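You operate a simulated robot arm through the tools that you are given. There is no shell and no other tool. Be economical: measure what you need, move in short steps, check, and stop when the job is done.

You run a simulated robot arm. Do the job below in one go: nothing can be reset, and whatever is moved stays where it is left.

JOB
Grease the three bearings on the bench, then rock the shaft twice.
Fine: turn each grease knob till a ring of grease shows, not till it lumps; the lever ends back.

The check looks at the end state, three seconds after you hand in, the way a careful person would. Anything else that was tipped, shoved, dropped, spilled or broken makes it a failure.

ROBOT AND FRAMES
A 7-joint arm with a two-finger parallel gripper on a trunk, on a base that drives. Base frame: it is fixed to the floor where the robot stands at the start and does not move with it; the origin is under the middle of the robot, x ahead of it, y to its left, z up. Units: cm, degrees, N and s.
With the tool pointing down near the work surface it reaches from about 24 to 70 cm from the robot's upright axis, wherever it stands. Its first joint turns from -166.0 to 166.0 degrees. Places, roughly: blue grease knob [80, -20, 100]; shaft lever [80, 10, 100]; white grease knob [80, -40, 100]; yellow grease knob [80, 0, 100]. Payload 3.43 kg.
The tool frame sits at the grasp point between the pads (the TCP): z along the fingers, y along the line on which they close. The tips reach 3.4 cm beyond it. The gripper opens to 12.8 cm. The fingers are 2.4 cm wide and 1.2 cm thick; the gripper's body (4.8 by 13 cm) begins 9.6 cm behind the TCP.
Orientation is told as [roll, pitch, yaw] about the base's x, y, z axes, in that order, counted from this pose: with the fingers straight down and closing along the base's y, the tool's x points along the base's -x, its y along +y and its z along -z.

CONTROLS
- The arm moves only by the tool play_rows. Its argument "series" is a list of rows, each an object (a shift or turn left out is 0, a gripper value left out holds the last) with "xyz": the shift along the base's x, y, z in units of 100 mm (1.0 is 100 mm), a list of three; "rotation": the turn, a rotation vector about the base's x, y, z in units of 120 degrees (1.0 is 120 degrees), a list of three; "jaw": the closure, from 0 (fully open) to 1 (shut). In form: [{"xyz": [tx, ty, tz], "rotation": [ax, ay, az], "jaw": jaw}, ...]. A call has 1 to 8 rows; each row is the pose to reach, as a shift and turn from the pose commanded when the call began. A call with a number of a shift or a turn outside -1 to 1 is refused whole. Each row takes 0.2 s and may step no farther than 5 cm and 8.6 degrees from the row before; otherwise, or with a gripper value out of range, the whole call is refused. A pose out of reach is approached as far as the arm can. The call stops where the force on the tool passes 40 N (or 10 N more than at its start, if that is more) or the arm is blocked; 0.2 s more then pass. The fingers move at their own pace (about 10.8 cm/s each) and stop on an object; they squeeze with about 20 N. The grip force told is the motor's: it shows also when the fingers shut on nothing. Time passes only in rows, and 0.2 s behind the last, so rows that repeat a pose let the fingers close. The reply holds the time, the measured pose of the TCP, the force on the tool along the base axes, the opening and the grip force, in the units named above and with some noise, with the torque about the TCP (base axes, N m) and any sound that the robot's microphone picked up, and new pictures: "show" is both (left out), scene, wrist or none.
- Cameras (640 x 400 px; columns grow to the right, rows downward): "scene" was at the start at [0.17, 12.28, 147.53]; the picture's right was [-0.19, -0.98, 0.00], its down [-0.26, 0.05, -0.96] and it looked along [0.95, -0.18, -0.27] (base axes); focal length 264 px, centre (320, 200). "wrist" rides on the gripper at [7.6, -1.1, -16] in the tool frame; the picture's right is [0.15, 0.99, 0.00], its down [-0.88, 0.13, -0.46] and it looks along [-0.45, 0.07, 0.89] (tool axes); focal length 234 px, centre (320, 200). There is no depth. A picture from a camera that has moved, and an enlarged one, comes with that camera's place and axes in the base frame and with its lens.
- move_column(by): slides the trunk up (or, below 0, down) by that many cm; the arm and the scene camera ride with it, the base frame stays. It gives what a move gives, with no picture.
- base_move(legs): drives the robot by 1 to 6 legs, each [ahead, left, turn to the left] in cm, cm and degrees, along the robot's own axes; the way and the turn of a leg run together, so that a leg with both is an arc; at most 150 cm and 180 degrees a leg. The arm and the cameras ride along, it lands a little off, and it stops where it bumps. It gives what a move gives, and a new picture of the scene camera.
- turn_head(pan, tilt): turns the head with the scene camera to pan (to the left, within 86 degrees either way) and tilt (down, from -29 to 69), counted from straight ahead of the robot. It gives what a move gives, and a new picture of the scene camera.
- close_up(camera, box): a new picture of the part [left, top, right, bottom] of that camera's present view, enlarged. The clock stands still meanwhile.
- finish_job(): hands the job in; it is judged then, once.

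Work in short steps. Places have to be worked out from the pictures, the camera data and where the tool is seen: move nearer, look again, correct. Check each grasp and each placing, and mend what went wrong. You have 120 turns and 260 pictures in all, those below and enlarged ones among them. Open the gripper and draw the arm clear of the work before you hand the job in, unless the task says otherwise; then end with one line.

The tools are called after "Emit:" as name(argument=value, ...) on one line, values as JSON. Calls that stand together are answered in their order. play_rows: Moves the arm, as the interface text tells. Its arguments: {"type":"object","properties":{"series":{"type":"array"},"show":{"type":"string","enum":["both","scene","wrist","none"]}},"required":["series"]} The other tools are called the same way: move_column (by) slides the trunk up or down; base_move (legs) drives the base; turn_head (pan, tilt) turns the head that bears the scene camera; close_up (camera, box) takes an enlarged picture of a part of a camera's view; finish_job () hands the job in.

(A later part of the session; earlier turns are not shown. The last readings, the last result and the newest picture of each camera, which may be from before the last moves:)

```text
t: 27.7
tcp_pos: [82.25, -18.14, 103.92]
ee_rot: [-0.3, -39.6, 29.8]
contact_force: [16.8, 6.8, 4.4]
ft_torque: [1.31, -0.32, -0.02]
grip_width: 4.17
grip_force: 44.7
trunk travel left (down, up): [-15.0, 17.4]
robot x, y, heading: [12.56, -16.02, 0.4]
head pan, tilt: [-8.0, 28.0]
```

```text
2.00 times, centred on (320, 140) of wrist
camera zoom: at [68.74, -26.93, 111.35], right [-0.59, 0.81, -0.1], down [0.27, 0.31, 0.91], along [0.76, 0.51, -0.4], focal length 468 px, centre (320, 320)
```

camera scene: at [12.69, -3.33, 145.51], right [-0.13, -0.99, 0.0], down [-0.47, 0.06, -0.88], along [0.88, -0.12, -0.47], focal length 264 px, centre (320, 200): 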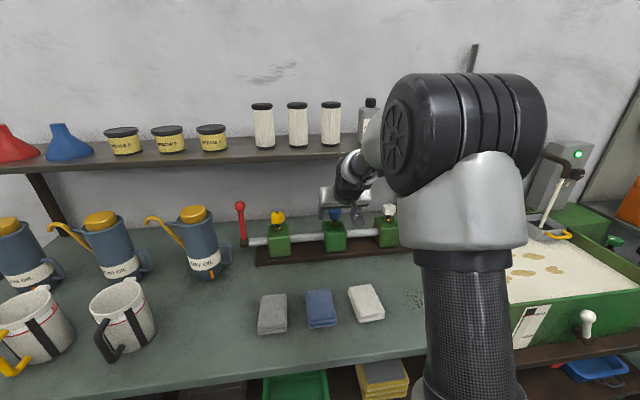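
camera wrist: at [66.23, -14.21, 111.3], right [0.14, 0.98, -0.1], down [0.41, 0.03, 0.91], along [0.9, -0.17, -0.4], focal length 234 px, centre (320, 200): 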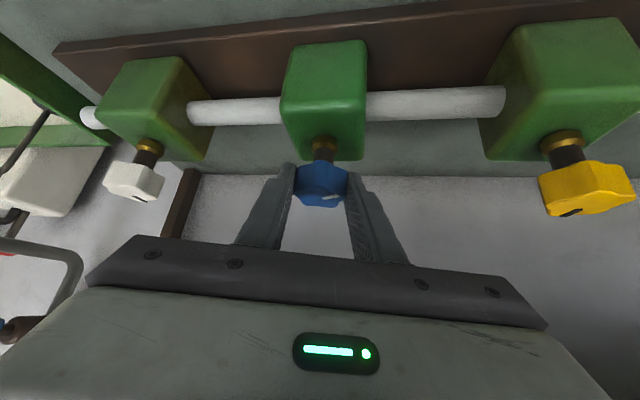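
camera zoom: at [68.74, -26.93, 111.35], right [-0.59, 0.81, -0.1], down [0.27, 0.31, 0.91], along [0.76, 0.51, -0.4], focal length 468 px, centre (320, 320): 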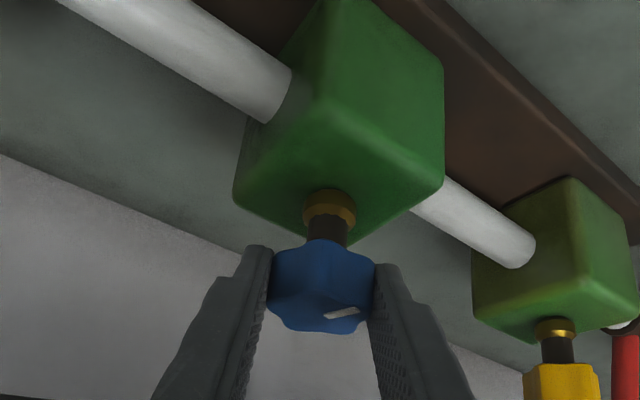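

About 160° of total turn with no grease visible yet. There's room for wider strokes, so I swing back to -50.

Emit:
play_rows(series=[{"jaw": 0.4}, {"xyz": [-0.007, 0.015, 0], "rotation": [0, 0, -0.067], "jaw": 0.4}, {"xyz": [-0.012, 0.031, 0], "rotation": [0, 0, -0.133]}, {"xyz": [-0.015, 0.047, 0], "rotation": [0, 0, -0.2]}, {"xyz": [-0.016, 0.064, 0], "rotation": [0, 0, -0.267]}, {"xyz": [-0.014, 0.081, 0], "rotation": [0, 0, -0.333]}, {"xyz": [-0.01, 0.097, 0], "rotation": [0, 0, -0.4]}], show="none")

Emit:
play_rows(series=[{"xyz": [0.006, 0.016, 0], "rotation": [0, 0, -0.067]}, {"xyz": [0.014, 0.03, 0], "rotation": [0, 0, -0.133]}, {"xyz": [0.025, 0.043, 0], "rotation": [0, 0, -0.2]}, {"xyz": [0.037, 0.055, 0], "rotation": [0, 0, -0.267]}], show="wrist")

Emit:
close_up(camera="wrist", box=[240, 40, 400, 240])

Emit:
close_up(camera="scene", box=[230, 180, 430, 280])

```text
t: 29.3
tcp_pos: [82.01, -17.42, 103.97]
ee_rot: [-0.3, -39.6, -18.4]
contact_force: [-1.1, -0.4, 0.6]
ft_torque: [0.02, 0.01, 0.02]
grip_width: 7.67
grip_force: 0.0
trunk travel left (down, up): [-15.0, 17.4]
robot x, y, heading: [12.6, -16.13, 0.5]
head pan, tilt: [-8.0, 28.0]
```

```text
t: 30.3
tcp_pos: [82.31, -16.87, 103.95]
ee_rot: [-0.3, -39.6, -50.5]
contact_force: [-0.7, 0.0, 0.2]
ft_torque: [0.0, 0.0, 0.01]
grip_width: 7.68
grip_force: 0.0
trunk travel left (down, up): [-15.0, 17.4]
robot x, y, heading: [12.69, -15.7, 0.5]
head pan, tilt: [-8.0, 28.0]
camera wrist: at [71.29, -5.06, 111.38], right [0.69, 0.71, -0.1], down [0.35, -0.22, 0.91], along [0.63, -0.67, -0.4], focal length 234 px, centre (320, 200)
```

wrist: 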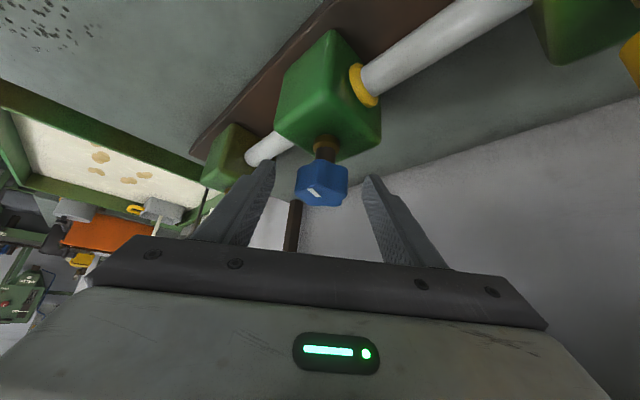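

```text
2.00 times, centred on (320, 140) of wrist
camera zoom: at [71.29, -5.06, 111.38], right [0.69, 0.71, -0.1], down [0.35, -0.22, 0.91], along [0.63, -0.67, -0.4], focal length 468 px, centre (320, 320)
```

zoom: 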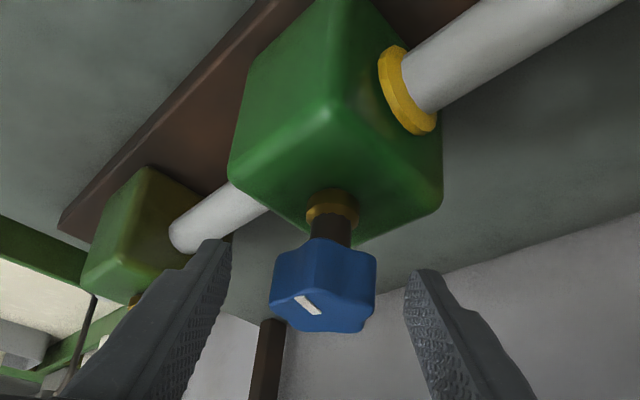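

```text
3.20 times, centred on (330, 230) of scene
camera zoom: at [12.63, -3.3, 145.51], right [-0.13, -0.99, 0.0], down [-0.47, 0.06, -0.88], along [0.88, -0.12, -0.47], focal length 844 px, centre (288, 104)
```

zoom: 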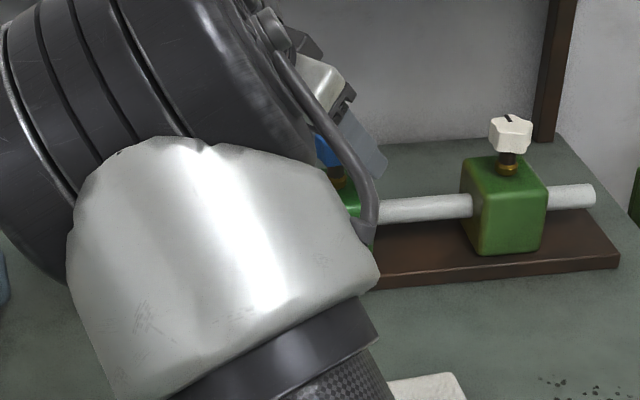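

A clean yellow ring of grease now shows round the shaft at the blue bearing, so blue is done (about 160° of turn). I swing back to yaw 0 with the fingers open, then lift and retreat.

Emit:
play_rows(series=[{"xyz": [-0.012, -0.012, 0], "rotation": [0, 0, 0.067]}, {"xyz": [-0.023, -0.025, 0], "rotation": [0, 0, 0.133]}, {"xyz": [-0.031, -0.039, 0], "rotation": [0, 0, 0.2]}, {"xyz": [-0.037, -0.055, 0], "rotation": [0, 0, 0.267]}, {"xyz": [-0.041, -0.071, 0], "rotation": [0, 0, 0.333]}, {"xyz": [-0.043, -0.092, 0], "rotation": [0, 0, 0.4]}, {"xyz": [-0.1, -0.092, 0.3], "rotation": [0, 0, 0.417]}, {"xyz": [-0.5, -0.092, 0.5], "rotation": [0, 0, 0.417]}], show="none")

Emit:
play_rows(series=[{"xyz": [-0.4, 0, 0.2], "jaw": 0.0}, {"xyz": [-0.6, 0, 0.2], "jaw": 0.0}], show="wrist")

```text
t: 32.1
tcp_pos: [77.59, -17.66, 109.04]
ee_rot: [-0.4, -39.6, -0.2]
contact_force: [-0.2, 0.6, -0.7]
ft_torque: [0.01, -0.02, 0.01]
grip_width: 7.68
grip_force: 0.0
trunk travel left (down, up): [-15.0, 17.4]
robot x, y, heading: [12.72, -15.92, 0.5]
head pan, tilt: [-8.0, 28.0]
```

```text
t: 32.7
tcp_pos: [71.41, -17.7, 110.99]
ee_rot: [-0.4, -39.6, -0.3]
contact_force: [0.2, 0.3, 0.2]
ft_torque: [0.0, 0.0, 0.02]
grip_width: 12.78
grip_force: 0.2
trunk travel left (down, up): [-15.0, 17.4]
robot x, y, heading: [12.74, -16.11, 0.5]
head pan, tilt: [-8.0, 28.0]
camera wrist: at [55.26, -18.6, 118.41], right [-0.1, 0.99, -0.1], down [0.39, 0.13, 0.91], along [0.92, 0.06, -0.4], focal length 234 px, centre (320, 200)
```

wrist: 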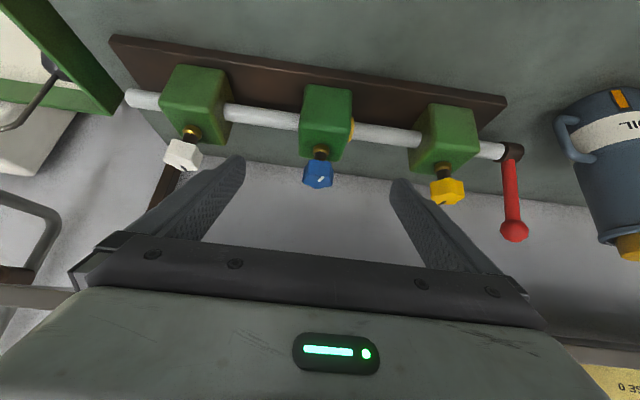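

Blue ring visible on its bearing. Tilted, the arm should reach white without driving, so I move across to y≈-35.5 and look.

Emit:
play_rows(series=[{"xyz": [0, -0.45, 0]}, {"xyz": [0, -0.9, 0]}, {"xyz": [0, -1.0, 0]}], show="none")

Emit:
play_rows(series=[{"xyz": [0, -0.4, 0]}, {"xyz": [0, -0.78, 0]}, {"xyz": [0, -0.78, 0]}])

Emit:
close_up(camera="wrist", box=[220, 60, 420, 220])

```text
t: 33.5
tcp_pos: [71.5, -27.56, 111.15]
ee_rot: [-0.4, -39.5, -0.3]
contact_force: [-0.1, 0.2, -0.5]
ft_torque: [-0.02, 0.01, -0.03]
grip_width: 12.82
grip_force: 0.1
trunk travel left (down, up): [-15.0, 17.4]
robot x, y, heading: [12.8, -15.69, 0.4]
head pan, tilt: [-8.0, 28.0]
```

```text
t: 34.3
tcp_pos: [71.51, -35.43, 110.96]
ee_rot: [-0.4, -39.6, -0.2]
contact_force: [-0.1, -0.5, 0.5]
ft_torque: [0.01, 0.0, -0.01]
grip_width: 12.78
grip_force: 0.1
trunk travel left (down, up): [-15.0, 17.4]
robot x, y, heading: [12.51, -15.87, 0.6]
head pan, tilt: [-8.0, 28.0]
camera scene: at [12.64, -3.32, 145.51], right [-0.13, -0.99, 0.0], down [-0.47, 0.06, -0.88], along [0.88, -0.12, -0.47], focal length 264 px, centre (320, 200)
camera wrist: at [55.4, -36.29, 118.52], right [-0.1, 0.99, -0.1], down [0.39, 0.13, 0.91], along [0.92, 0.06, -0.4], focal length 234 px, centre (320, 200)
```

scene: 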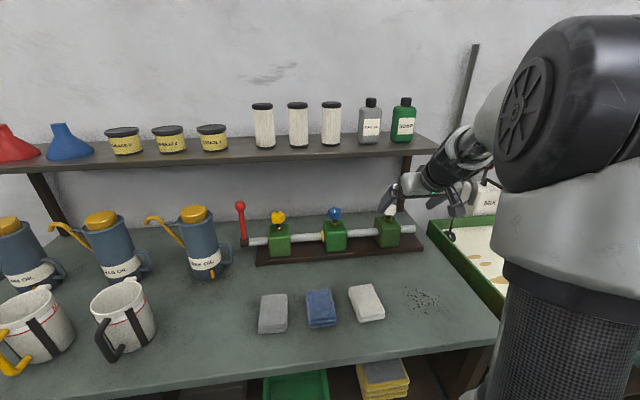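
wrist: 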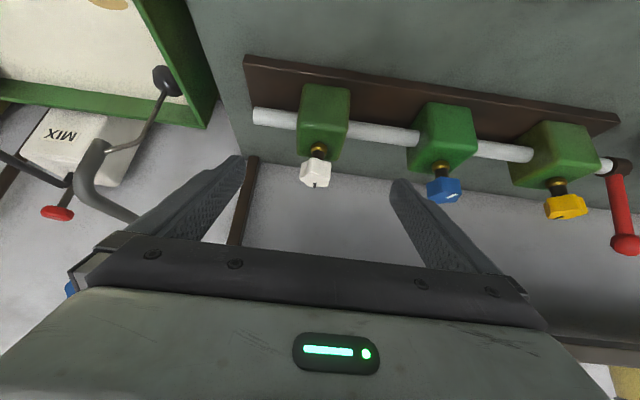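

```text
2.50 times, centred on (320, 140) of wrist
camera zoom: at [55.4, -36.29, 118.52], right [-0.1, 0.99, -0.1], down [0.39, 0.13, 0.91], along [0.92, 0.06, -0.4], focal length 585 px, centre (320, 350)
```

zoom: 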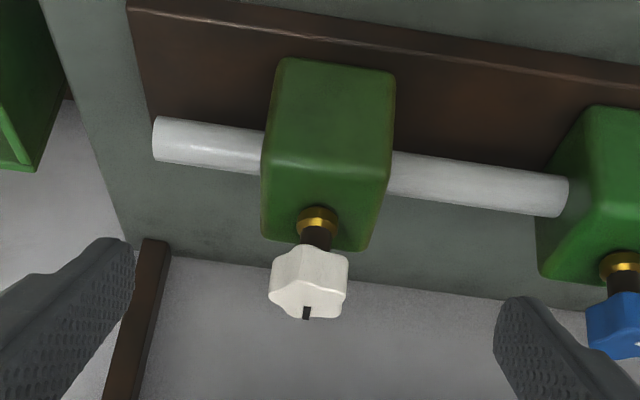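

White knob is at (83.0, -35.5, 102.6). I approach as for blue with the jaw part open.

Emit:
play_rows(series=[{"xyz": [0.33, 0, -0.23]}, {"xyz": [0.66, 0, -0.46], "jaw": 0.4}, {"xyz": [0.98, 0, -0.68], "jaw": 0.4}, {"xyz": [1.0, 0, -0.7], "jaw": 0.4}, {"xyz": [1.0, 0, -0.7], "jaw": 0.4}], show="wrist")

```text
t: 35.5
tcp_pos: [81.49, -35.87, 103.77]
ee_rot: [-0.4, -39.6, -0.3]
contact_force: [0.0, 0.4, 0.0]
ft_torque: [0.01, 0.02, 0.02]
grip_width: 7.68
grip_force: 0.1
trunk travel left (down, up): [-15.0, 17.4]
robot x, y, heading: [12.44, -16.2, 0.4]
head pan, tilt: [-8.0, 28.0]
camera wrist: at [65.31, -36.64, 111.32], right [-0.1, 0.99, -0.1], down [0.39, 0.13, 0.91], along [0.92, 0.06, -0.4], focal length 234 px, centre (320, 200)
```

wrist: 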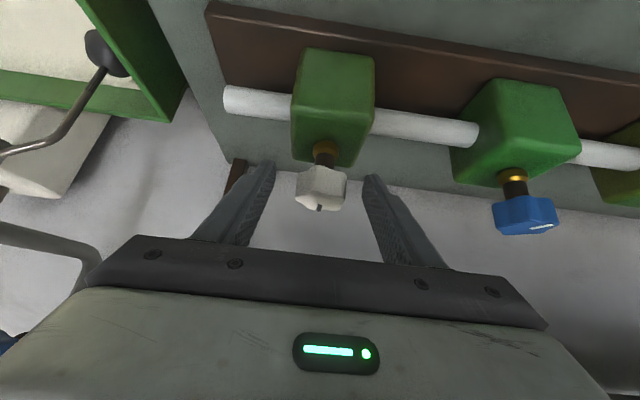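

Well aligned. I swing to yaw -50 open, grip, and make the first half stroke counter-clockwise.

Emit:
play_rows(series=[{"xyz": [0.003, 0.017, 0], "rotation": [0, 0, -0.067]}, {"xyz": [0.007, 0.033, 0], "rotation": [0, 0, -0.133]}, {"xyz": [0.012, 0.049, 0], "rotation": [0, 0, -0.2]}, {"xyz": [0.02, 0.064, 0], "rotation": [0, 0, -0.267]}, {"xyz": [0.03, 0.077, 0], "rotation": [0, 0, -0.333]}, {"xyz": [0.042, 0.089, 0], "rotation": [0, 0, -0.4]}, {"xyz": [0.045, 0.092, 0], "rotation": [0, 0, -0.417]}], show="wrist")

Emit:
play_rows(series=[{"jaw": 0.9}, {"jaw": 0.9}, {"xyz": [-0.012, -0.012, 0], "rotation": [0, 0, 0.067]}, {"xyz": [-0.023, -0.025, 0], "rotation": [0, 0, 0.133]}, {"xyz": [-0.031, -0.039, 0], "rotation": [0, 0, 0.2]}, {"xyz": [-0.037, -0.055, 0], "rotation": [0, 0, 0.267]}, {"xyz": [-0.041, -0.071, 0], "rotation": [0, 0, 0.333]}, {"xyz": [-0.043, -0.088, 0], "rotation": [0, 0, 0.4]}], show="wrist")

```text
t: 37.1
tcp_pos: [81.95, -34.63, 103.93]
ee_rot: [-0.4, -39.7, -50.3]
contact_force: [-0.9, -0.5, 0.3]
ft_torque: [0.0, 0.0, 0.02]
grip_width: 7.66
grip_force: 0.1
trunk travel left (down, up): [-15.0, 17.4]
robot x, y, heading: [12.81, -16.06, 0.6]
head pan, tilt: [-8.0, 28.0]
camera wrist: at [70.84, -22.86, 111.36], right [0.69, 0.71, -0.1], down [0.35, -0.21, 0.91], along [0.63, -0.67, -0.4], focal length 234 px, centre (320, 200)
```

wrist: 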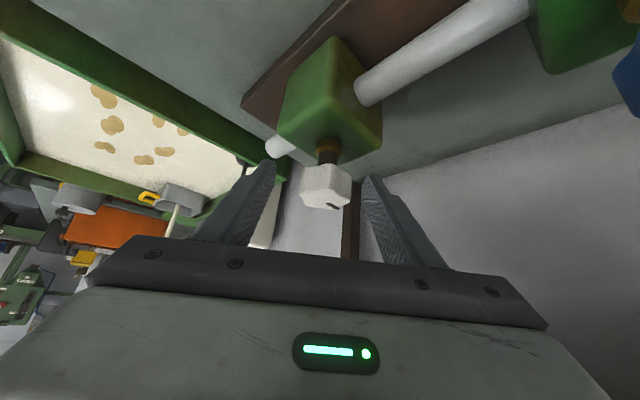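

```text
t: 38.9
tcp_pos: [81.52, -35.42, 103.93]
ee_rot: [-0.5, -39.8, -2.4]
contact_force: [17.3, 1.2, 11.3]
ft_torque: [0.88, -0.34, 0.03]
grip_width: 4.2
grip_force: 45.6
trunk travel left (down, up): [-15.0, 17.4]
robot x, y, heading: [12.54, -16.41, 0.4]
head pan, tilt: [-8.0, 28.0]
camera wrist: at [65.39, -35.77, 111.36], right [-0.07, 0.99, -0.1], down [0.39, 0.12, 0.91], along [0.92, 0.02, -0.4], focal length 234 px, centre (320, 200)
```

wrist: 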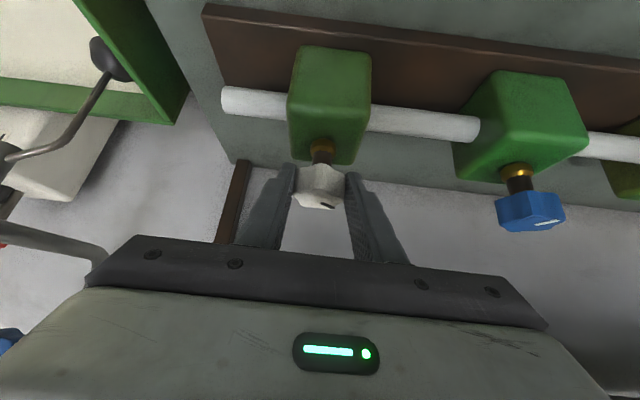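

The white knob turned about 48° and no ring shows. I continue to about +24, then swing back to look at the ring side.

Emit:
play_rows(series=[{"xyz": [0.001, -0.017, 0], "rotation": [0, 0, 0.067]}, {"xyz": [0.004, -0.033, 0], "rotation": [0, 0, 0.133]}, {"xyz": [0.01, -0.049, 0], "rotation": [0, 0, 0.2]}], show="scene")

Emit:
close_up(camera="scene", box=[320, 190, 440, 265])

```text
t: 39.7
tcp_pos: [81.58, -36.21, 103.93]
ee_rot: [-0.5, -39.8, 21.7]
contact_force: [19.5, -4.4, 12.2]
ft_torque: [1.2, -0.77, -0.16]
grip_width: 4.2
grip_force: 44.2
trunk travel left (down, up): [-15.0, 17.4]
robot x, y, heading: [12.69, -16.21, 0.3]
head pan, tilt: [-8.0, 28.0]
camera scene: at [12.7, -3.31, 145.52], right [-0.13, -0.99, 0.0], down [-0.47, 0.06, -0.88], along [0.88, -0.12, -0.47], focal length 264 px, centre (320, 200)
```

scene: 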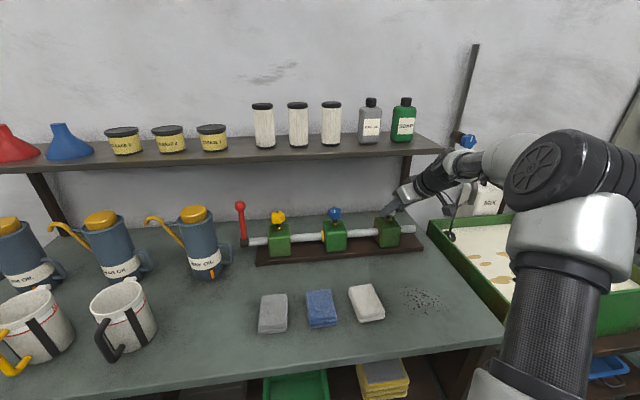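

```text
5.33 times, centred on (380, 228) of scene
camera zoom: at [12.7, -3.31, 145.52], right [-0.13, -0.99, 0.0], down [-0.47, 0.06, -0.88], along [0.88, -0.12, -0.47], focal length 1407 px, centre (0, 53)
```

zoom: 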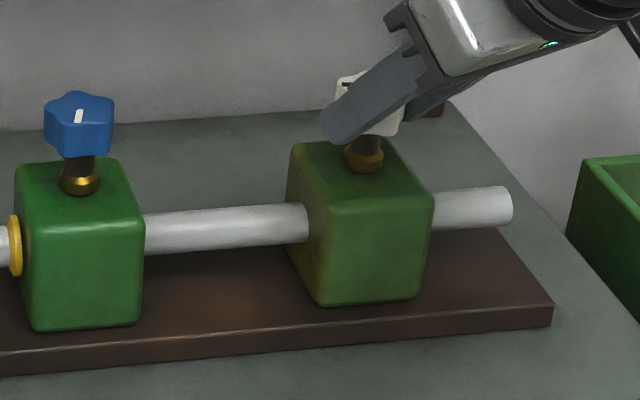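

The scene camera sees the white bearing's ring side clearly, and there is none yet. I continue the stroke to about +46.

Emit:
play_rows(series=[{"xyz": [0.007, -0.015, 0], "rotation": [0, 0, 0.067]}, {"xyz": [0.016, -0.029, 0], "rotation": [0, 0, 0.133]}, {"xyz": [0.027, -0.041, 0], "rotation": [0, 0, 0.2]}], show="none")

Emit:
close_up(camera="scene", box=[320, 190, 440, 265])

```text
t: 40.5
tcp_pos: [81.91, -36.79, 103.77]
ee_rot: [-1.0, -39.6, 45.8]
contact_force: [21.7, -16.0, 15.2]
ft_torque: [0.97, 0.02, -0.48]
grip_width: 4.2
grip_force: 45.0
trunk travel left (down, up): [-15.0, 17.4]
robot x, y, heading: [12.77, -15.98, 0.6]
head pan, tilt: [-8.0, 28.0]
```

```text
5.33 times, centred on (380, 228) of scene
camera zoom: at [12.73, -3.43, 145.53], right [-0.13, -0.99, 0.0], down [-0.47, 0.06, -0.88], along [0.87, -0.12, -0.47], focal length 1407 px, centre (0, 53)
```

zoom: 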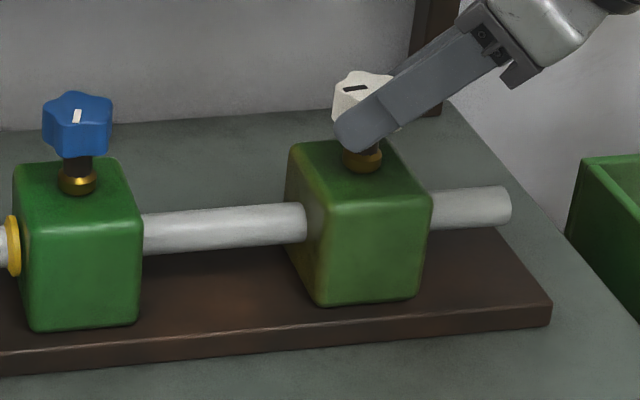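

About 96° on white and still no ring. I open, swing back to -50 and nudge the axis by +0.3 cm in x, because the sideways force was building.

Emit:
play_rows(series=[{"jaw": 0.4}, {"xyz": [0.0, 0.01, 0], "rotation": [0, 0, -0.067], "jaw": 0.4}, {"xyz": [0.0, 0.02, 0], "rotation": [0, 0, -0.133]}, {"xyz": [0.002, 0.031, 0], "rotation": [0, 0, -0.2]}, {"xyz": [-0.003, 0.047, 0], "rotation": [0, 0, -0.267]}, {"xyz": [-0.006, 0.063, 0], "rotation": [0, 0, -0.333]}, {"xyz": [-0.007, 0.08, 0], "rotation": [0, 0, -0.4]}], show="none")

Emit:
play_rows(series=[{"xyz": [0.002, 0.017, 0], "rotation": [0, 0, -0.067]}, {"xyz": [0.006, 0.033, 0], "rotation": [0, 0, -0.133]}, {"xyz": [0.012, 0.049, 0], "rotation": [0, 0, -0.2]}, {"xyz": [0.02, 0.063, 0], "rotation": [0, 0, -0.267]}, {"xyz": [0.031, 0.076, 0], "rotation": [0, 0, -0.333]}, {"xyz": [0.043, 0.088, 0], "rotation": [0, 0, -0.4]}], show="wrist")

```text
t: 42.1
tcp_pos: [81.73, -35.48, 103.86]
ee_rot: [-0.4, -39.5, -2.5]
contact_force: [-0.2, -0.2, -0.4]
ft_torque: [0.05, 0.02, 0.02]
grip_width: 7.68
grip_force: 0.0
trunk travel left (down, up): [-15.0, 17.4]
robot x, y, heading: [12.71, -16.01, 0.7]
head pan, tilt: [-8.0, 28.0]
```

```text
t: 43.5
tcp_pos: [82.11, -34.81, 103.82]
ee_rot: [-0.5, -39.7, -50.5]
contact_force: [-0.1, 0.2, 0.3]
ft_torque: [0.03, -0.01, 0.03]
grip_width: 7.67
grip_force: 0.0
trunk travel left (down, up): [-15.0, 17.4]
robot x, y, heading: [12.88, -15.98, 0.5]
head pan, tilt: [-8.0, 28.0]
camera wrist: at [71.02, -22.97, 111.26], right [0.69, 0.71, -0.1], down [0.35, -0.21, 0.91], along [0.63, -0.67, -0.4], focal length 234 px, centre (320, 200)
```

wrist: 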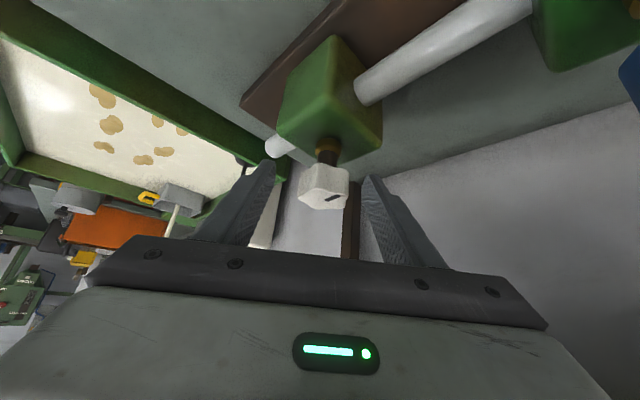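

The mark reads about 97°. I grip and turn 24° more, checking with the wrist view.

Emit:
play_rows(series=[{"jaw": 0.9}, {"jaw": 0.9}, {"xyz": [-0.012, -0.012, 0], "rotation": [0, 0, 0.067]}, {"xyz": [-0.023, -0.025, 0], "rotation": [0, 0, 0.133]}, {"xyz": [-0.031, -0.039, 0], "rotation": [0, 0, 0.2]}], show="none")

Emit:
close_up(camera="wrist", box=[240, 30, 440, 230])

Emit:
play_rows(series=[{"xyz": [-0.006, -0.016, 0], "rotation": [0, 0, 0.067]}, {"xyz": [-0.01, -0.032, 0], "rotation": [0, 0, 0.133]}], show="none")

Emit:
close_up(camera="wrist", box=[240, 30, 440, 230])

```text
t: 44.7
tcp_pos: [81.97, -34.99, 103.92]
ee_rot: [-0.2, -39.6, -26.3]
contact_force: [16.6, 0.5, 3.0]
ft_torque: [1.02, -0.01, 0.09]
grip_width: 4.07
grip_force: 45.3
trunk travel left (down, up): [-15.0, 17.4]
robot x, y, heading: [12.7, -16.21, 0.4]
head pan, tilt: [-8.0, 28.0]
```

```text
2.00 times, centred on (340, 130) of wrist
camera zoom: at [66.99, -28.76, 111.27], right [0.34, 0.94, -0.1], down [0.41, -0.05, 0.91], along [0.85, -0.35, -0.4], focal length 468 px, centre (280, 340)
```

zoom: 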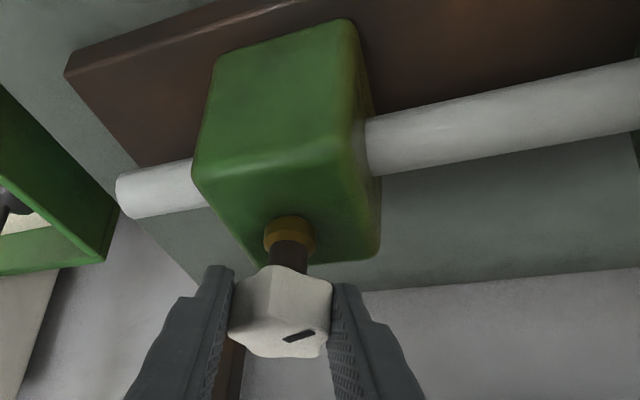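

```text
t: 45.3
tcp_pos: [81.86, -35.37, 103.84]
ee_rot: [-0.3, -39.7, -10.6]
contact_force: [20.5, -1.5, 3.5]
ft_torque: [1.11, -0.42, 0.01]
grip_width: 4.09
grip_force: 45.0
trunk travel left (down, up): [-15.0, 17.4]
robot x, y, heading: [13.22, -15.96, 0.5]
head pan, tilt: [-8.0, 28.0]
```

```text
2.00 times, centred on (340, 130) of wrist
camera zoom: at [65.76, -33.45, 111.3], right [0.07, 0.99, -0.1], down [0.4, 0.06, 0.91], along [0.91, -0.1, -0.4], focal length 468 px, centre (280, 340)
```

zoom: 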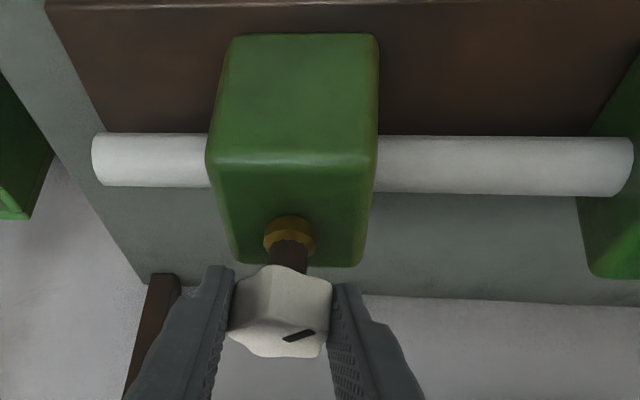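

About 136° so far with no ring. I go on in smaller steps and check from the scene camera.

Emit:
play_rows(series=[{"xyz": [-0.001, -0.015, 0], "rotation": [0, 0, 0.06]}, {"xyz": [-0.001, -0.025, 0], "rotation": [0, 0, 0.1]}], show="none")

Emit:
close_up(camera="scene", box=[320, 190, 440, 265])

Emit:
play_rows(series=[{"xyz": [0.001, -0.012, 0], "rotation": [0, 0, 0.05]}, {"xyz": [0.002, -0.02, 0], "rotation": [0, 0, 0.083]}], show="none")

Emit:
close_up(camera="scene", box=[320, 190, 440, 265])

```text
t: 45.9
tcp_pos: [81.76, -35.79, 103.82]
ee_rot: [-0.3, -39.7, 1.5]
contact_force: [20.4, -2.4, 3.3]
ft_torque: [1.06, -0.75, -0.08]
grip_width: 4.11
grip_force: 44.6
trunk travel left (down, up): [-15.0, 17.4]
robot x, y, heading: [12.52, -16.11, 0.4]
head pan, tilt: [-8.0, 28.0]
```

```text
5.33 times, centred on (380, 228) of scene
camera zoom: at [12.79, -3.32, 145.52], right [-0.13, -0.99, 0.0], down [-0.47, 0.06, -0.88], along [0.87, -0.12, -0.47], focal length 1407 px, centre (0, 53)
```

zoom: 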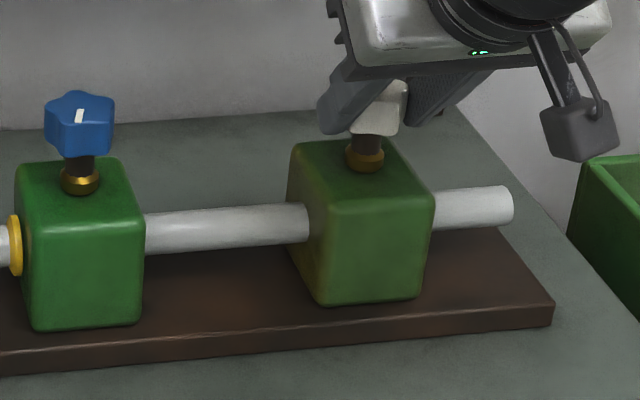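

```text
t: 46.5
tcp_pos: [81.9, -35.89, 103.95]
ee_rot: [-0.4, -39.7, 11.6]
contact_force: [19.2, -1.7, 7.3]
ft_torque: [0.77, 0.12, -0.11]
grip_width: 4.08
grip_force: 45.0
trunk travel left (down, up): [-15.0, 17.4]
robot x, y, heading: [12.72, -16.18, 0.6]
head pan, tilt: [-8.0, 28.0]
```

```text
5.33 times, centred on (380, 228) of scene
camera zoom: at [12.77, -3.31, 145.52], right [-0.13, -0.99, 0.0], down [-0.47, 0.06, -0.88], along [0.87, -0.12, -0.47], focal length 1407 px, centre (0, 53)
```

zoom: 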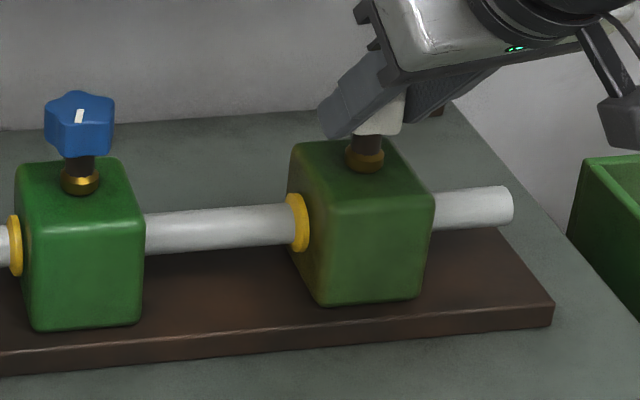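

The ring appeared on the white bearing, so I stop there. I open, square up, lift and retreat.

Emit:
play_rows(series=[{"jaw": 0.4}, {"xyz": [0, 0.015, 0], "rotation": [0, 0, -0.06], "jaw": 0.4}, {"xyz": [0, 0.025, 0], "rotation": [0, 0, -0.1], "jaw": 0.4}, {"xyz": [-0.05, 0.025, 0.25], "rotation": [0, 0, -0.1], "jaw": 0.4}, {"xyz": [-0.3, 0.025, 0.5], "rotation": [0, 0, -0.1]}, {"xyz": [-0.7, 0.025, 0.7], "rotation": [0, 0, -0.1], "jaw": 0.0}, {"xyz": [-1.0, 0.025, 0.7], "rotation": [0, 0, -0.1], "jaw": 0.0}], show="none")

Emit:
play_rows(series=[{"xyz": [0, 0.45, 0]}, {"xyz": [0, 0.9, 0]}, {"xyz": [0, 1.0, 0]}], show="none")

Emit:
play_rows(series=[{"xyz": [0, 0.45, 0]}, {"xyz": [0, 0.9, 0]}, {"xyz": [0, 1.0, 0]}], show="none")

Emit:
play_rows(series=[{"xyz": [0, 0.45, 0]}, {"xyz": [0, 0.9, 0]}, {"xyz": [0, 1.0, 0]}, {"xyz": [0, 1.0, 0]}])

```text
t: 48.1
tcp_pos: [71.6, -35.98, 111.14]
ee_rot: [-0.4, -39.6, -0.4]
contact_force: [0.3, -0.3, 0.3]
ft_torque: [0.01, 0.0, -0.02]
grip_width: 12.79
grip_force: 0.0
trunk travel left (down, up): [-15.0, 17.4]
robot x, y, heading: [12.55, -16.06, 0.5]
head pan, tilt: [-8.0, 28.0]
```

```text
t: 48.9
tcp_pos: [71.71, -25.73, 111.18]
ee_rot: [-0.4, -39.6, -0.4]
contact_force: [0.1, 0.3, 0.1]
ft_torque: [-0.04, 0.01, -0.01]
grip_width: 12.81
grip_force: 0.1
trunk travel left (down, up): [-15.0, 17.4]
robot x, y, heading: [12.79, -15.73, 0.4]
head pan, tilt: [-8.0, 28.0]
```

```text
t: 49.7
tcp_pos: [71.68, -15.62, 110.84]
ee_rot: [-0.3, -39.6, -0.4]
contact_force: [-0.4, -0.1, 0.7]
ft_torque: [0.01, 0.02, -0.01]
grip_width: 12.79
grip_force: 0.1
trunk travel left (down, up): [-15.0, 17.4]
robot x, y, heading: [12.6, -15.98, 0.2]
head pan, tilt: [-8.0, 28.0]
```

```text
t: 50.7
tcp_pos: [71.79, -5.67, 110.83]
ee_rot: [-0.3, -39.6, -0.4]
contact_force: [-0.5, 0.1, -0.6]
ft_torque: [-0.01, -0.01, -0.01]
grip_width: 12.81
grip_force: 0.0
trunk travel left (down, up): [-15.0, 17.4]
robot x, y, heading: [12.44, -15.86, 0.5]
head pan, tilt: [-8.0, 28.0]
camera scene: at [12.64, -3.3, 145.51], right [-0.13, -0.99, 0.0], down [-0.47, 0.06, -0.88], along [0.88, -0.12, -0.47], focal length 264 px, centre (320, 200)
camera wrist: at [55.68, -6.59, 118.27], right [-0.1, 0.99, -0.1], down [0.39, 0.13, 0.91], along [0.92, 0.05, -0.4], focal length 234 px, centre (320, 200)
```

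scene: 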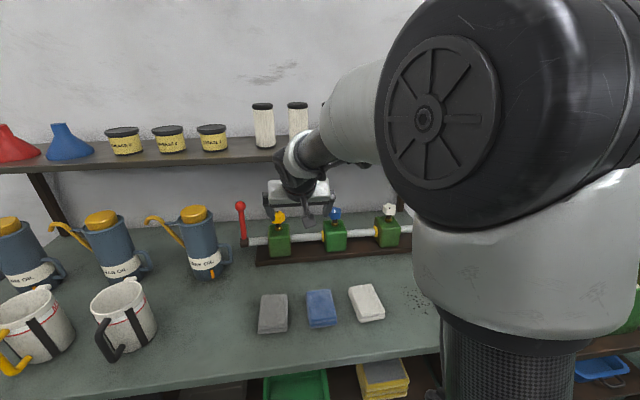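
wrist: 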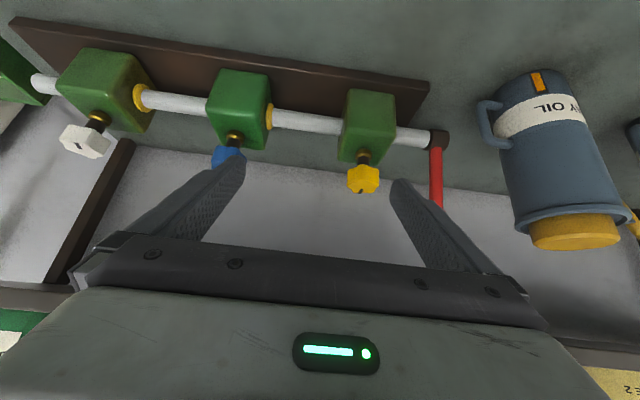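

Yellow knob is at (83.0, 0.4, 102.4), with the lever ball near (83, 10, 107.5). I narrow the jaw first to stay clear of the lever, then approach at yaw 0.

Emit:
play_rows(series=[{"xyz": [0, 0.3, 0], "jaw": 0.4}, {"xyz": [0, 0.61, 0], "jaw": 0.4}, {"xyz": [0.33, 0.61, -0.23], "jaw": 0.4}, {"xyz": [0.66, 0.61, -0.46], "jaw": 0.4}, {"xyz": [0.98, 0.61, -0.68], "jaw": 0.4}, {"xyz": [1.0, 0.61, -0.7], "jaw": 0.4}, {"xyz": [1.0, 0.61, -0.7], "jaw": 0.4}])

```text
t: 52.3
tcp_pos: [81.47, 0.72, 103.81]
ee_rot: [-0.4, -39.6, -0.4]
contact_force: [-0.6, -0.9, 0.0]
ft_torque: [0.0, -0.01, -0.03]
grip_width: 7.65
grip_force: 0.2
trunk travel left (down, up): [-15.0, 17.4]
robot x, y, heading: [12.88, -16.22, 0.6]
head pan, tilt: [-8.0, 28.0]
camera scene: at [12.63, -3.3, 145.51], right [-0.13, -0.99, 0.0], down [-0.47, 0.06, -0.88], along [0.88, -0.12, -0.47], focal length 264 px, centre (320, 200)
camera wrist: at [65.3, -0.22, 111.31], right [-0.1, 0.99, -0.1], down [0.39, 0.13, 0.91], along [0.92, 0.05, -0.4], focal length 234 px, centre (320, 200)
```

scene: 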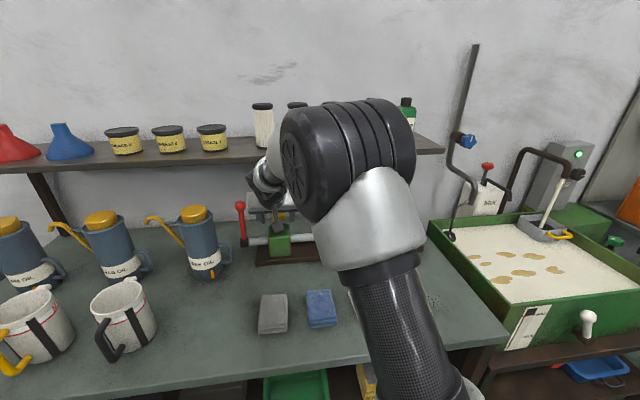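
wrist: 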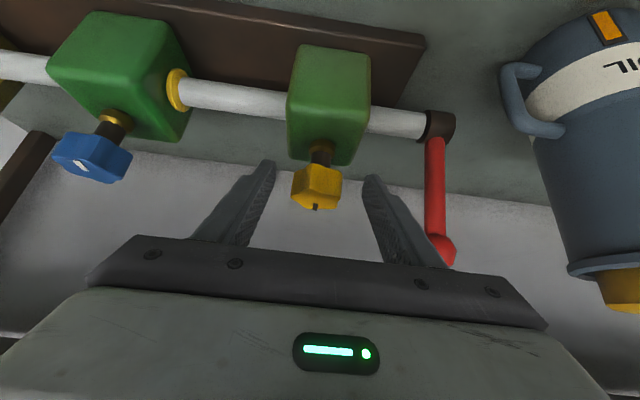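

Aligned. I swing to -26, grip and turn the yellow knob counter-clockwise.

Emit:
play_rows(series=[{"xyz": [0.01, 0.017, 0], "rotation": [0, 0, -0.067]}, {"xyz": [0.02, 0.033, 0], "rotation": [0, 0, -0.133]}, {"xyz": [0.035, 0.049, 0], "rotation": [0, 0, -0.2]}, {"xyz": [0.037, 0.053, 0], "rotation": [0, 0, -0.217]}, {"xyz": [0.037, 0.053, 0], "rotation": [0, 0, -0.217], "jaw": 0.9}, {"xyz": [0.037, 0.053, 0], "rotation": [0, 0, -0.217], "jaw": 0.9}], show="none")

Emit:
play_rows(series=[{"xyz": [-0.006, -0.016, 0], "rotation": [0, 0, 0.067]}, {"xyz": [-0.01, -0.032, 0], "rotation": [0, 0, 0.133]}, {"xyz": [-0.012, -0.049, 0], "rotation": [0, 0, 0.2]}, {"xyz": [-0.011, -0.066, 0], "rotation": [0, 0, 0.267]}, {"xyz": [-0.008, -0.082, 0], "rotation": [0, 0, 0.333]}, {"xyz": [-0.003, -0.098, 0], "rotation": [0, 0, 0.4]}], show="both")

Emit:
close_up(camera="scene", box=[220, 190, 340, 265])

```text
t: 53.7
tcp_pos: [82.22, 1.03, 103.86]
ee_rot: [-0.3, -39.6, -26.7]
contact_force: [-1.4, -2.2, 1.3]
ft_torque: [0.31, -0.4, 0.0]
grip_width: 4.16
grip_force: 45.0
trunk travel left (down, up): [-15.0, 17.4]
robot x, y, heading: [13.07, -16.2, 0.4]
head pan, tilt: [-8.0, 28.0]
```

```text
t: 55.1
tcp_pos: [82.16, 0.26, 104.0]
ee_rot: [-0.2, -39.7, 21.4]
contact_force: [-3.7, 2.0, 2.7]
ft_torque: [1.04, 0.77, -0.01]
grip_width: 4.16
grip_force: 45.1
trunk travel left (down, up): [-15.0, 17.4]
robot x, y, heading: [12.7, -16.14, 0.6]
head pan, tilt: [-8.0, 28.0]
camera scene: at [12.57, -3.28, 145.51], right [-0.13, -0.99, 0.0], down [-0.46, 0.06, -0.88], along [0.88, -0.12, -0.47], focal length 264 px, centre (320, 200)
camera wrist: at [67.41, -6.64, 111.35], right [-0.46, 0.88, -0.1], down [0.31, 0.26, 0.91], along [0.83, 0.39, -0.4], focal length 234 px, centre (320, 200)
```

scene: 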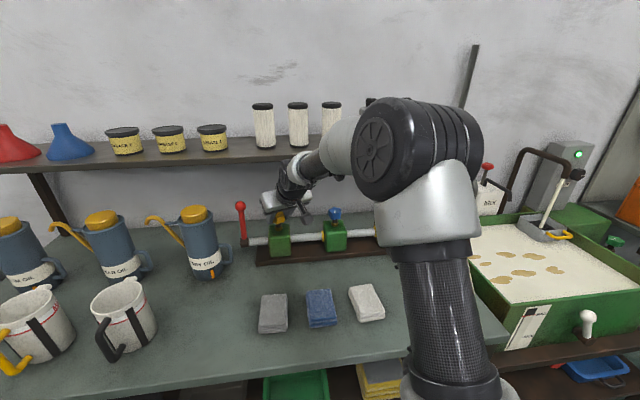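
wrist: 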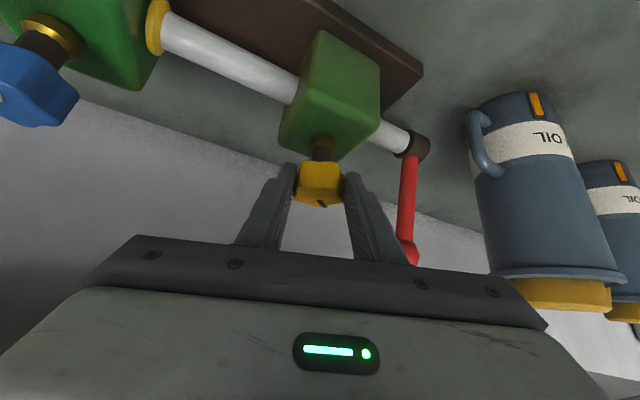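

```text
5.33 times, centred on (280, 228) of scene
camera zoom: at [12.57, -3.28, 145.51], right [-0.13, -0.99, 0.0], down [-0.46, 0.06, -0.88], along [0.88, -0.12, -0.47], focal length 1407 px, centre (533, 53)
```

zoom: 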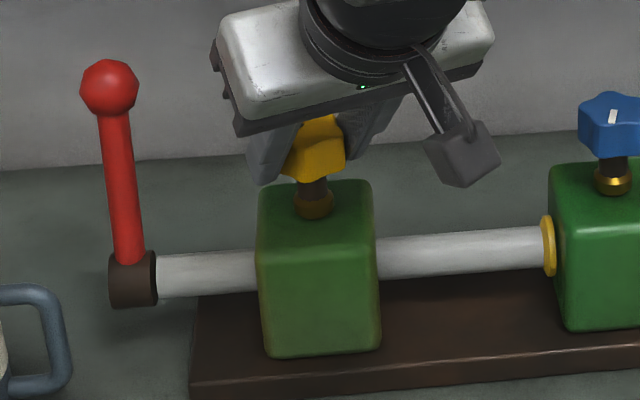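

Force is low and the knob is turning (48°). I continue to +50.

Emit:
play_rows(series=[{"xyz": [0.007, -0.015, 0], "rotation": [0, 0, 0.067]}, {"xyz": [0.016, -0.029, 0], "rotation": [0, 0, 0.133]}, {"xyz": [0.027, -0.041, 0], "rotation": [0, 0, 0.2]}, {"xyz": [0.034, -0.047, 0], "rotation": [0, 0, 0.233]}], show="none")

Emit:
close_up(camera="scene", box=[220, 190, 340, 265])

```text
t: 56.1
tcp_pos: [82.38, -0.48, 103.97]
ee_rot: [-0.2, -39.8, 49.6]
contact_force: [-7.9, 6.5, 8.2]
ft_torque: [0.4, 1.35, 0.11]
grip_width: 4.17
grip_force: 44.8
trunk travel left (down, up): [-15.0, 17.4]
robot x, y, heading: [12.74, -16.06, 0.4]
head pan, tilt: [-8.0, 28.0]
```

```text
5.33 times, centred on (280, 228) of scene
camera zoom: at [12.5, -3.26, 145.52], right [-0.13, -0.99, 0.0], down [-0.46, 0.06, -0.88], along [0.88, -0.12, -0.47], focal length 1407 px, centre (533, 53)
```

zoom: 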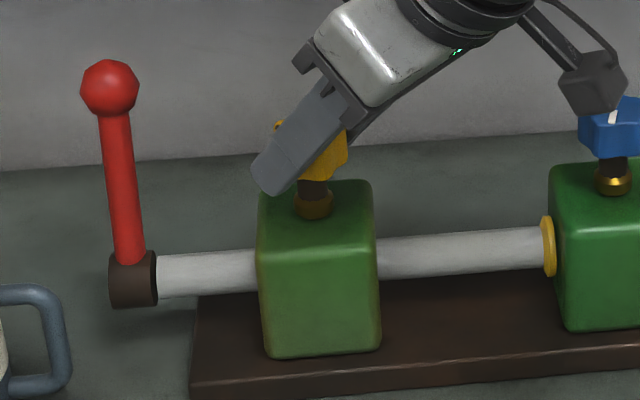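

76° turned with no ring, as expected. I swing back open to -26, grip and look.

Emit:
play_rows(series=[{"jaw": 0.4}, {"xyz": [-0.012, 0.012, 0], "rotation": [0, 0, -0.067], "jaw": 0.4}, {"xyz": [-0.023, 0.025, 0], "rotation": [0, 0, -0.133]}, {"xyz": [-0.031, 0.039, 0], "rotation": [0, 0, -0.2]}, {"xyz": [-0.037, 0.055, 0], "rotation": [0, 0, -0.267]}, {"xyz": [-0.041, 0.071, 0], "rotation": [0, 0, -0.333]}, {"xyz": [-0.043, 0.088, 0], "rotation": [0, 0, -0.4]}], show="none")

Emit:
play_rows(series=[{"xyz": [0.001, 0.017, 0], "rotation": [0, 0, -0.067]}, {"xyz": [0.004, 0.033, 0], "rotation": [0, 0, -0.133]}, {"xyz": [0.009, 0.049, 0], "rotation": [0, 0, -0.2]}, {"xyz": [0.012, 0.057, 0], "rotation": [0, 0, -0.233]}], show="wrist")

Emit:
play_rows(series=[{"jaw": 0.9}, {"jaw": 0.9}, {"xyz": [-0.006, -0.016, 0], "rotation": [0, 0, 0.067]}, {"xyz": [-0.01, -0.032, 0], "rotation": [0, 0, 0.133]}, {"xyz": [-0.012, -0.049, 0], "rotation": [0, 0, 0.2]}], show="wrist")

```text
t: 57.7
tcp_pos: [82.17, 0.52, 103.88]
ee_rot: [-0.4, -39.6, 1.4]
contact_force: [-0.2, -0.3, 0.5]
ft_torque: [-0.01, 0.01, 0.01]
grip_width: 7.69
grip_force: 0.0
trunk travel left (down, up): [-15.0, 17.4]
robot x, y, heading: [12.86, -16.07, 0.4]
head pan, tilt: [-8.0, 28.0]
```

```text
t: 58.7
tcp_pos: [82.19, 0.97, 103.81]
ee_rot: [-0.4, -39.5, -26.7]
contact_force: [-0.6, -0.1, -0.4]
ft_torque: [-0.02, -0.01, 0.01]
grip_width: 7.68
grip_force: 0.0
trunk travel left (down, up): [-15.0, 17.4]
robot x, y, heading: [12.87, -15.84, 0.3]
head pan, tilt: [-8.0, 28.0]
camera wrist: at [67.24, 7.4, 111.24], right [0.35, 0.93, -0.1], down [0.41, -0.05, 0.91], along [0.85, -0.35, -0.4], focal length 234 px, centre (320, 200)
```

wrist: 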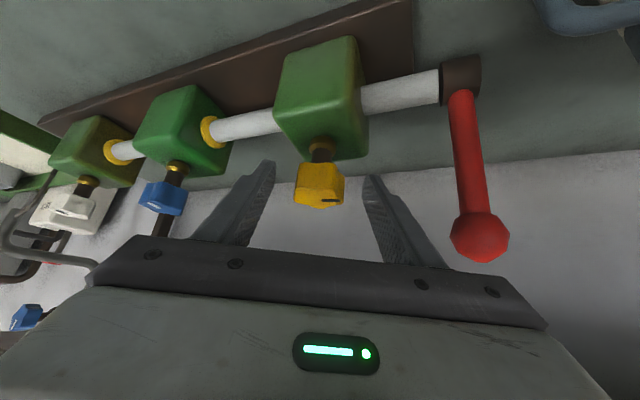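

```text
t: 59.9
tcp_pos: [82.05, 0.64, 103.63]
ee_rot: [-0.3, -39.6, -2.3]
contact_force: [-2.8, 2.4, 1.8]
ft_torque: [0.72, 0.84, 0.02]
grip_width: 4.15
grip_force: 44.5
trunk travel left (down, up): [-15.0, 17.4]
robot x, y, heading: [12.67, -15.97, 0.6]
head pan, tilt: [-8.0, 28.0]
camera wrist: at [65.81, 0.36, 111.26], right [-0.07, 0.99, -0.1], down [0.39, 0.12, 0.91], along [0.92, 0.02, -0.4], focal length 234 px, centre (320, 200)
```

wrist: 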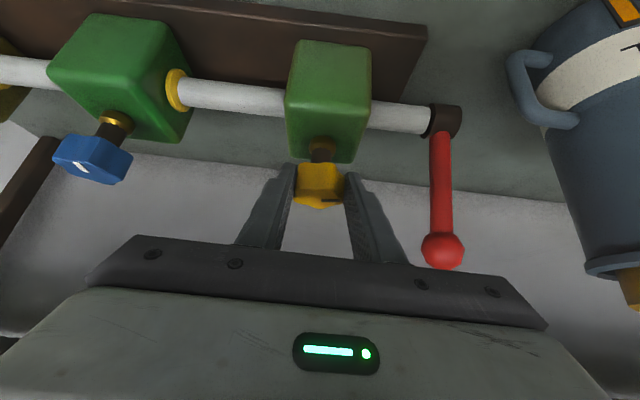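

About 100° so far. I continue to +22 (about 124°), then check from the scene camera.

Emit:
play_rows(series=[{"xyz": [0.001, -0.017, 0], "rotation": [0, 0, 0.067]}, {"xyz": [0.004, -0.033, 0], "rotation": [0, 0, 0.133]}, {"xyz": [0.01, -0.049, 0], "rotation": [0, 0, 0.2]}], show="none")

Emit:
close_up(camera="scene", box=[220, 190, 340, 265])

Emit:
play_rows(series=[{"xyz": [0.007, -0.015, 0], "rotation": [0, 0, 0.067]}, {"xyz": [0.014, -0.027, 0], "rotation": [0, 0, 0.117]}], show="none")

Emit:
close_up(camera="scene", box=[220, 190, 340, 265])

```text
t: 60.7
tcp_pos: [82.03, 0.2, 103.9]
ee_rot: [-0.2, -39.6, 21.5]
contact_force: [-5.4, 5.4, -1.4]
ft_torque: [0.84, -0.02, 0.06]
grip_width: 4.11
grip_force: 45.3
trunk travel left (down, up): [-15.0, 17.4]
robot x, y, heading: [13.27, -15.87, 0.3]
head pan, tilt: [-8.0, 28.0]
```

```text
5.33 times, centred on (280, 228) of scene
camera zoom: at [12.59, -3.23, 145.5], right [-0.13, -0.99, 0.0], down [-0.47, 0.06, -0.88], along [0.88, -0.12, -0.47], focal length 1407 px, centre (533, 53)
```

zoom: 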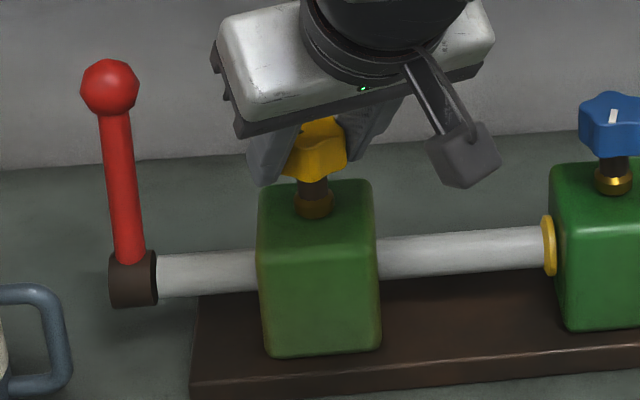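

```text
t: 61.3
tcp_pos: [82.08, -0.07, 103.73]
ee_rot: [-0.3, -39.6, 35.8]
contact_force: [-8.6, 10.9, 0.6]
ft_torque: [0.68, 0.47, 0.14]
grip_width: 4.11
grip_force: 45.3
trunk travel left (down, up): [-15.0, 17.4]
robot x, y, heading: [13.2, -15.73, 0.3]
head pan, tilt: [-8.0, 28.0]
```

```text
5.33 times, centred on (280, 228) of scene
camera zoom: at [12.54, -3.19, 145.51], right [-0.13, -0.99, 0.0], down [-0.46, 0.06, -0.88], along [0.88, -0.12, -0.47], focal length 1407 px, centre (533, 53)
```

zoom: 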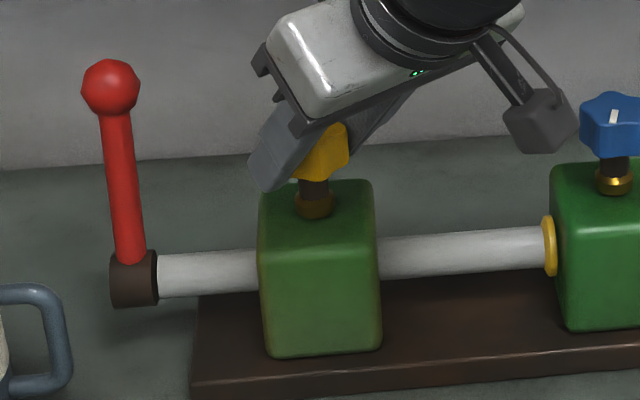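

About 138°. I take 10° more, then a little more if it stays clean.

Emit:
play_rows(series=[{"xyz": [0.005, -0.008, 0], "rotation": [0, 0, 0.042]}, {"xyz": [0.011, -0.016, 0], "rotation": [0, 0, 0.083]}], show="none")

Emit:
close_up(camera="scene", box=[220, 190, 340, 265])

```text
t: 61.9
tcp_pos: [82.19, -0.29, 103.86]
ee_rot: [-0.3, -39.4, 45.6]
contact_force: [-10.9, 12.3, -0.3]
ft_torque: [0.34, 0.51, 0.16]
grip_width: 4.1
grip_force: 45.5
trunk travel left (down, up): [-15.0, 17.4]
robot x, y, heading: [12.93, -16.32, 0.7]
head pan, tilt: [-8.0, 28.0]
```

```text
5.33 times, centred on (280, 228) of scene
camera zoom: at [12.52, -3.18, 145.5], right [-0.13, -0.99, 0.0], down [-0.46, 0.06, -0.88], along [0.88, -0.12, -0.47], focal length 1407 px, centre (533, 53)
```

zoom: 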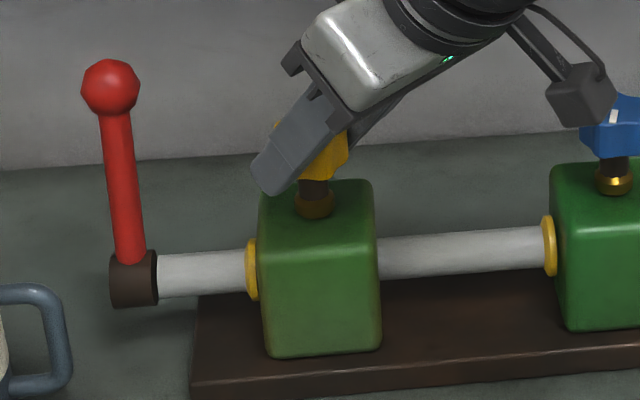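

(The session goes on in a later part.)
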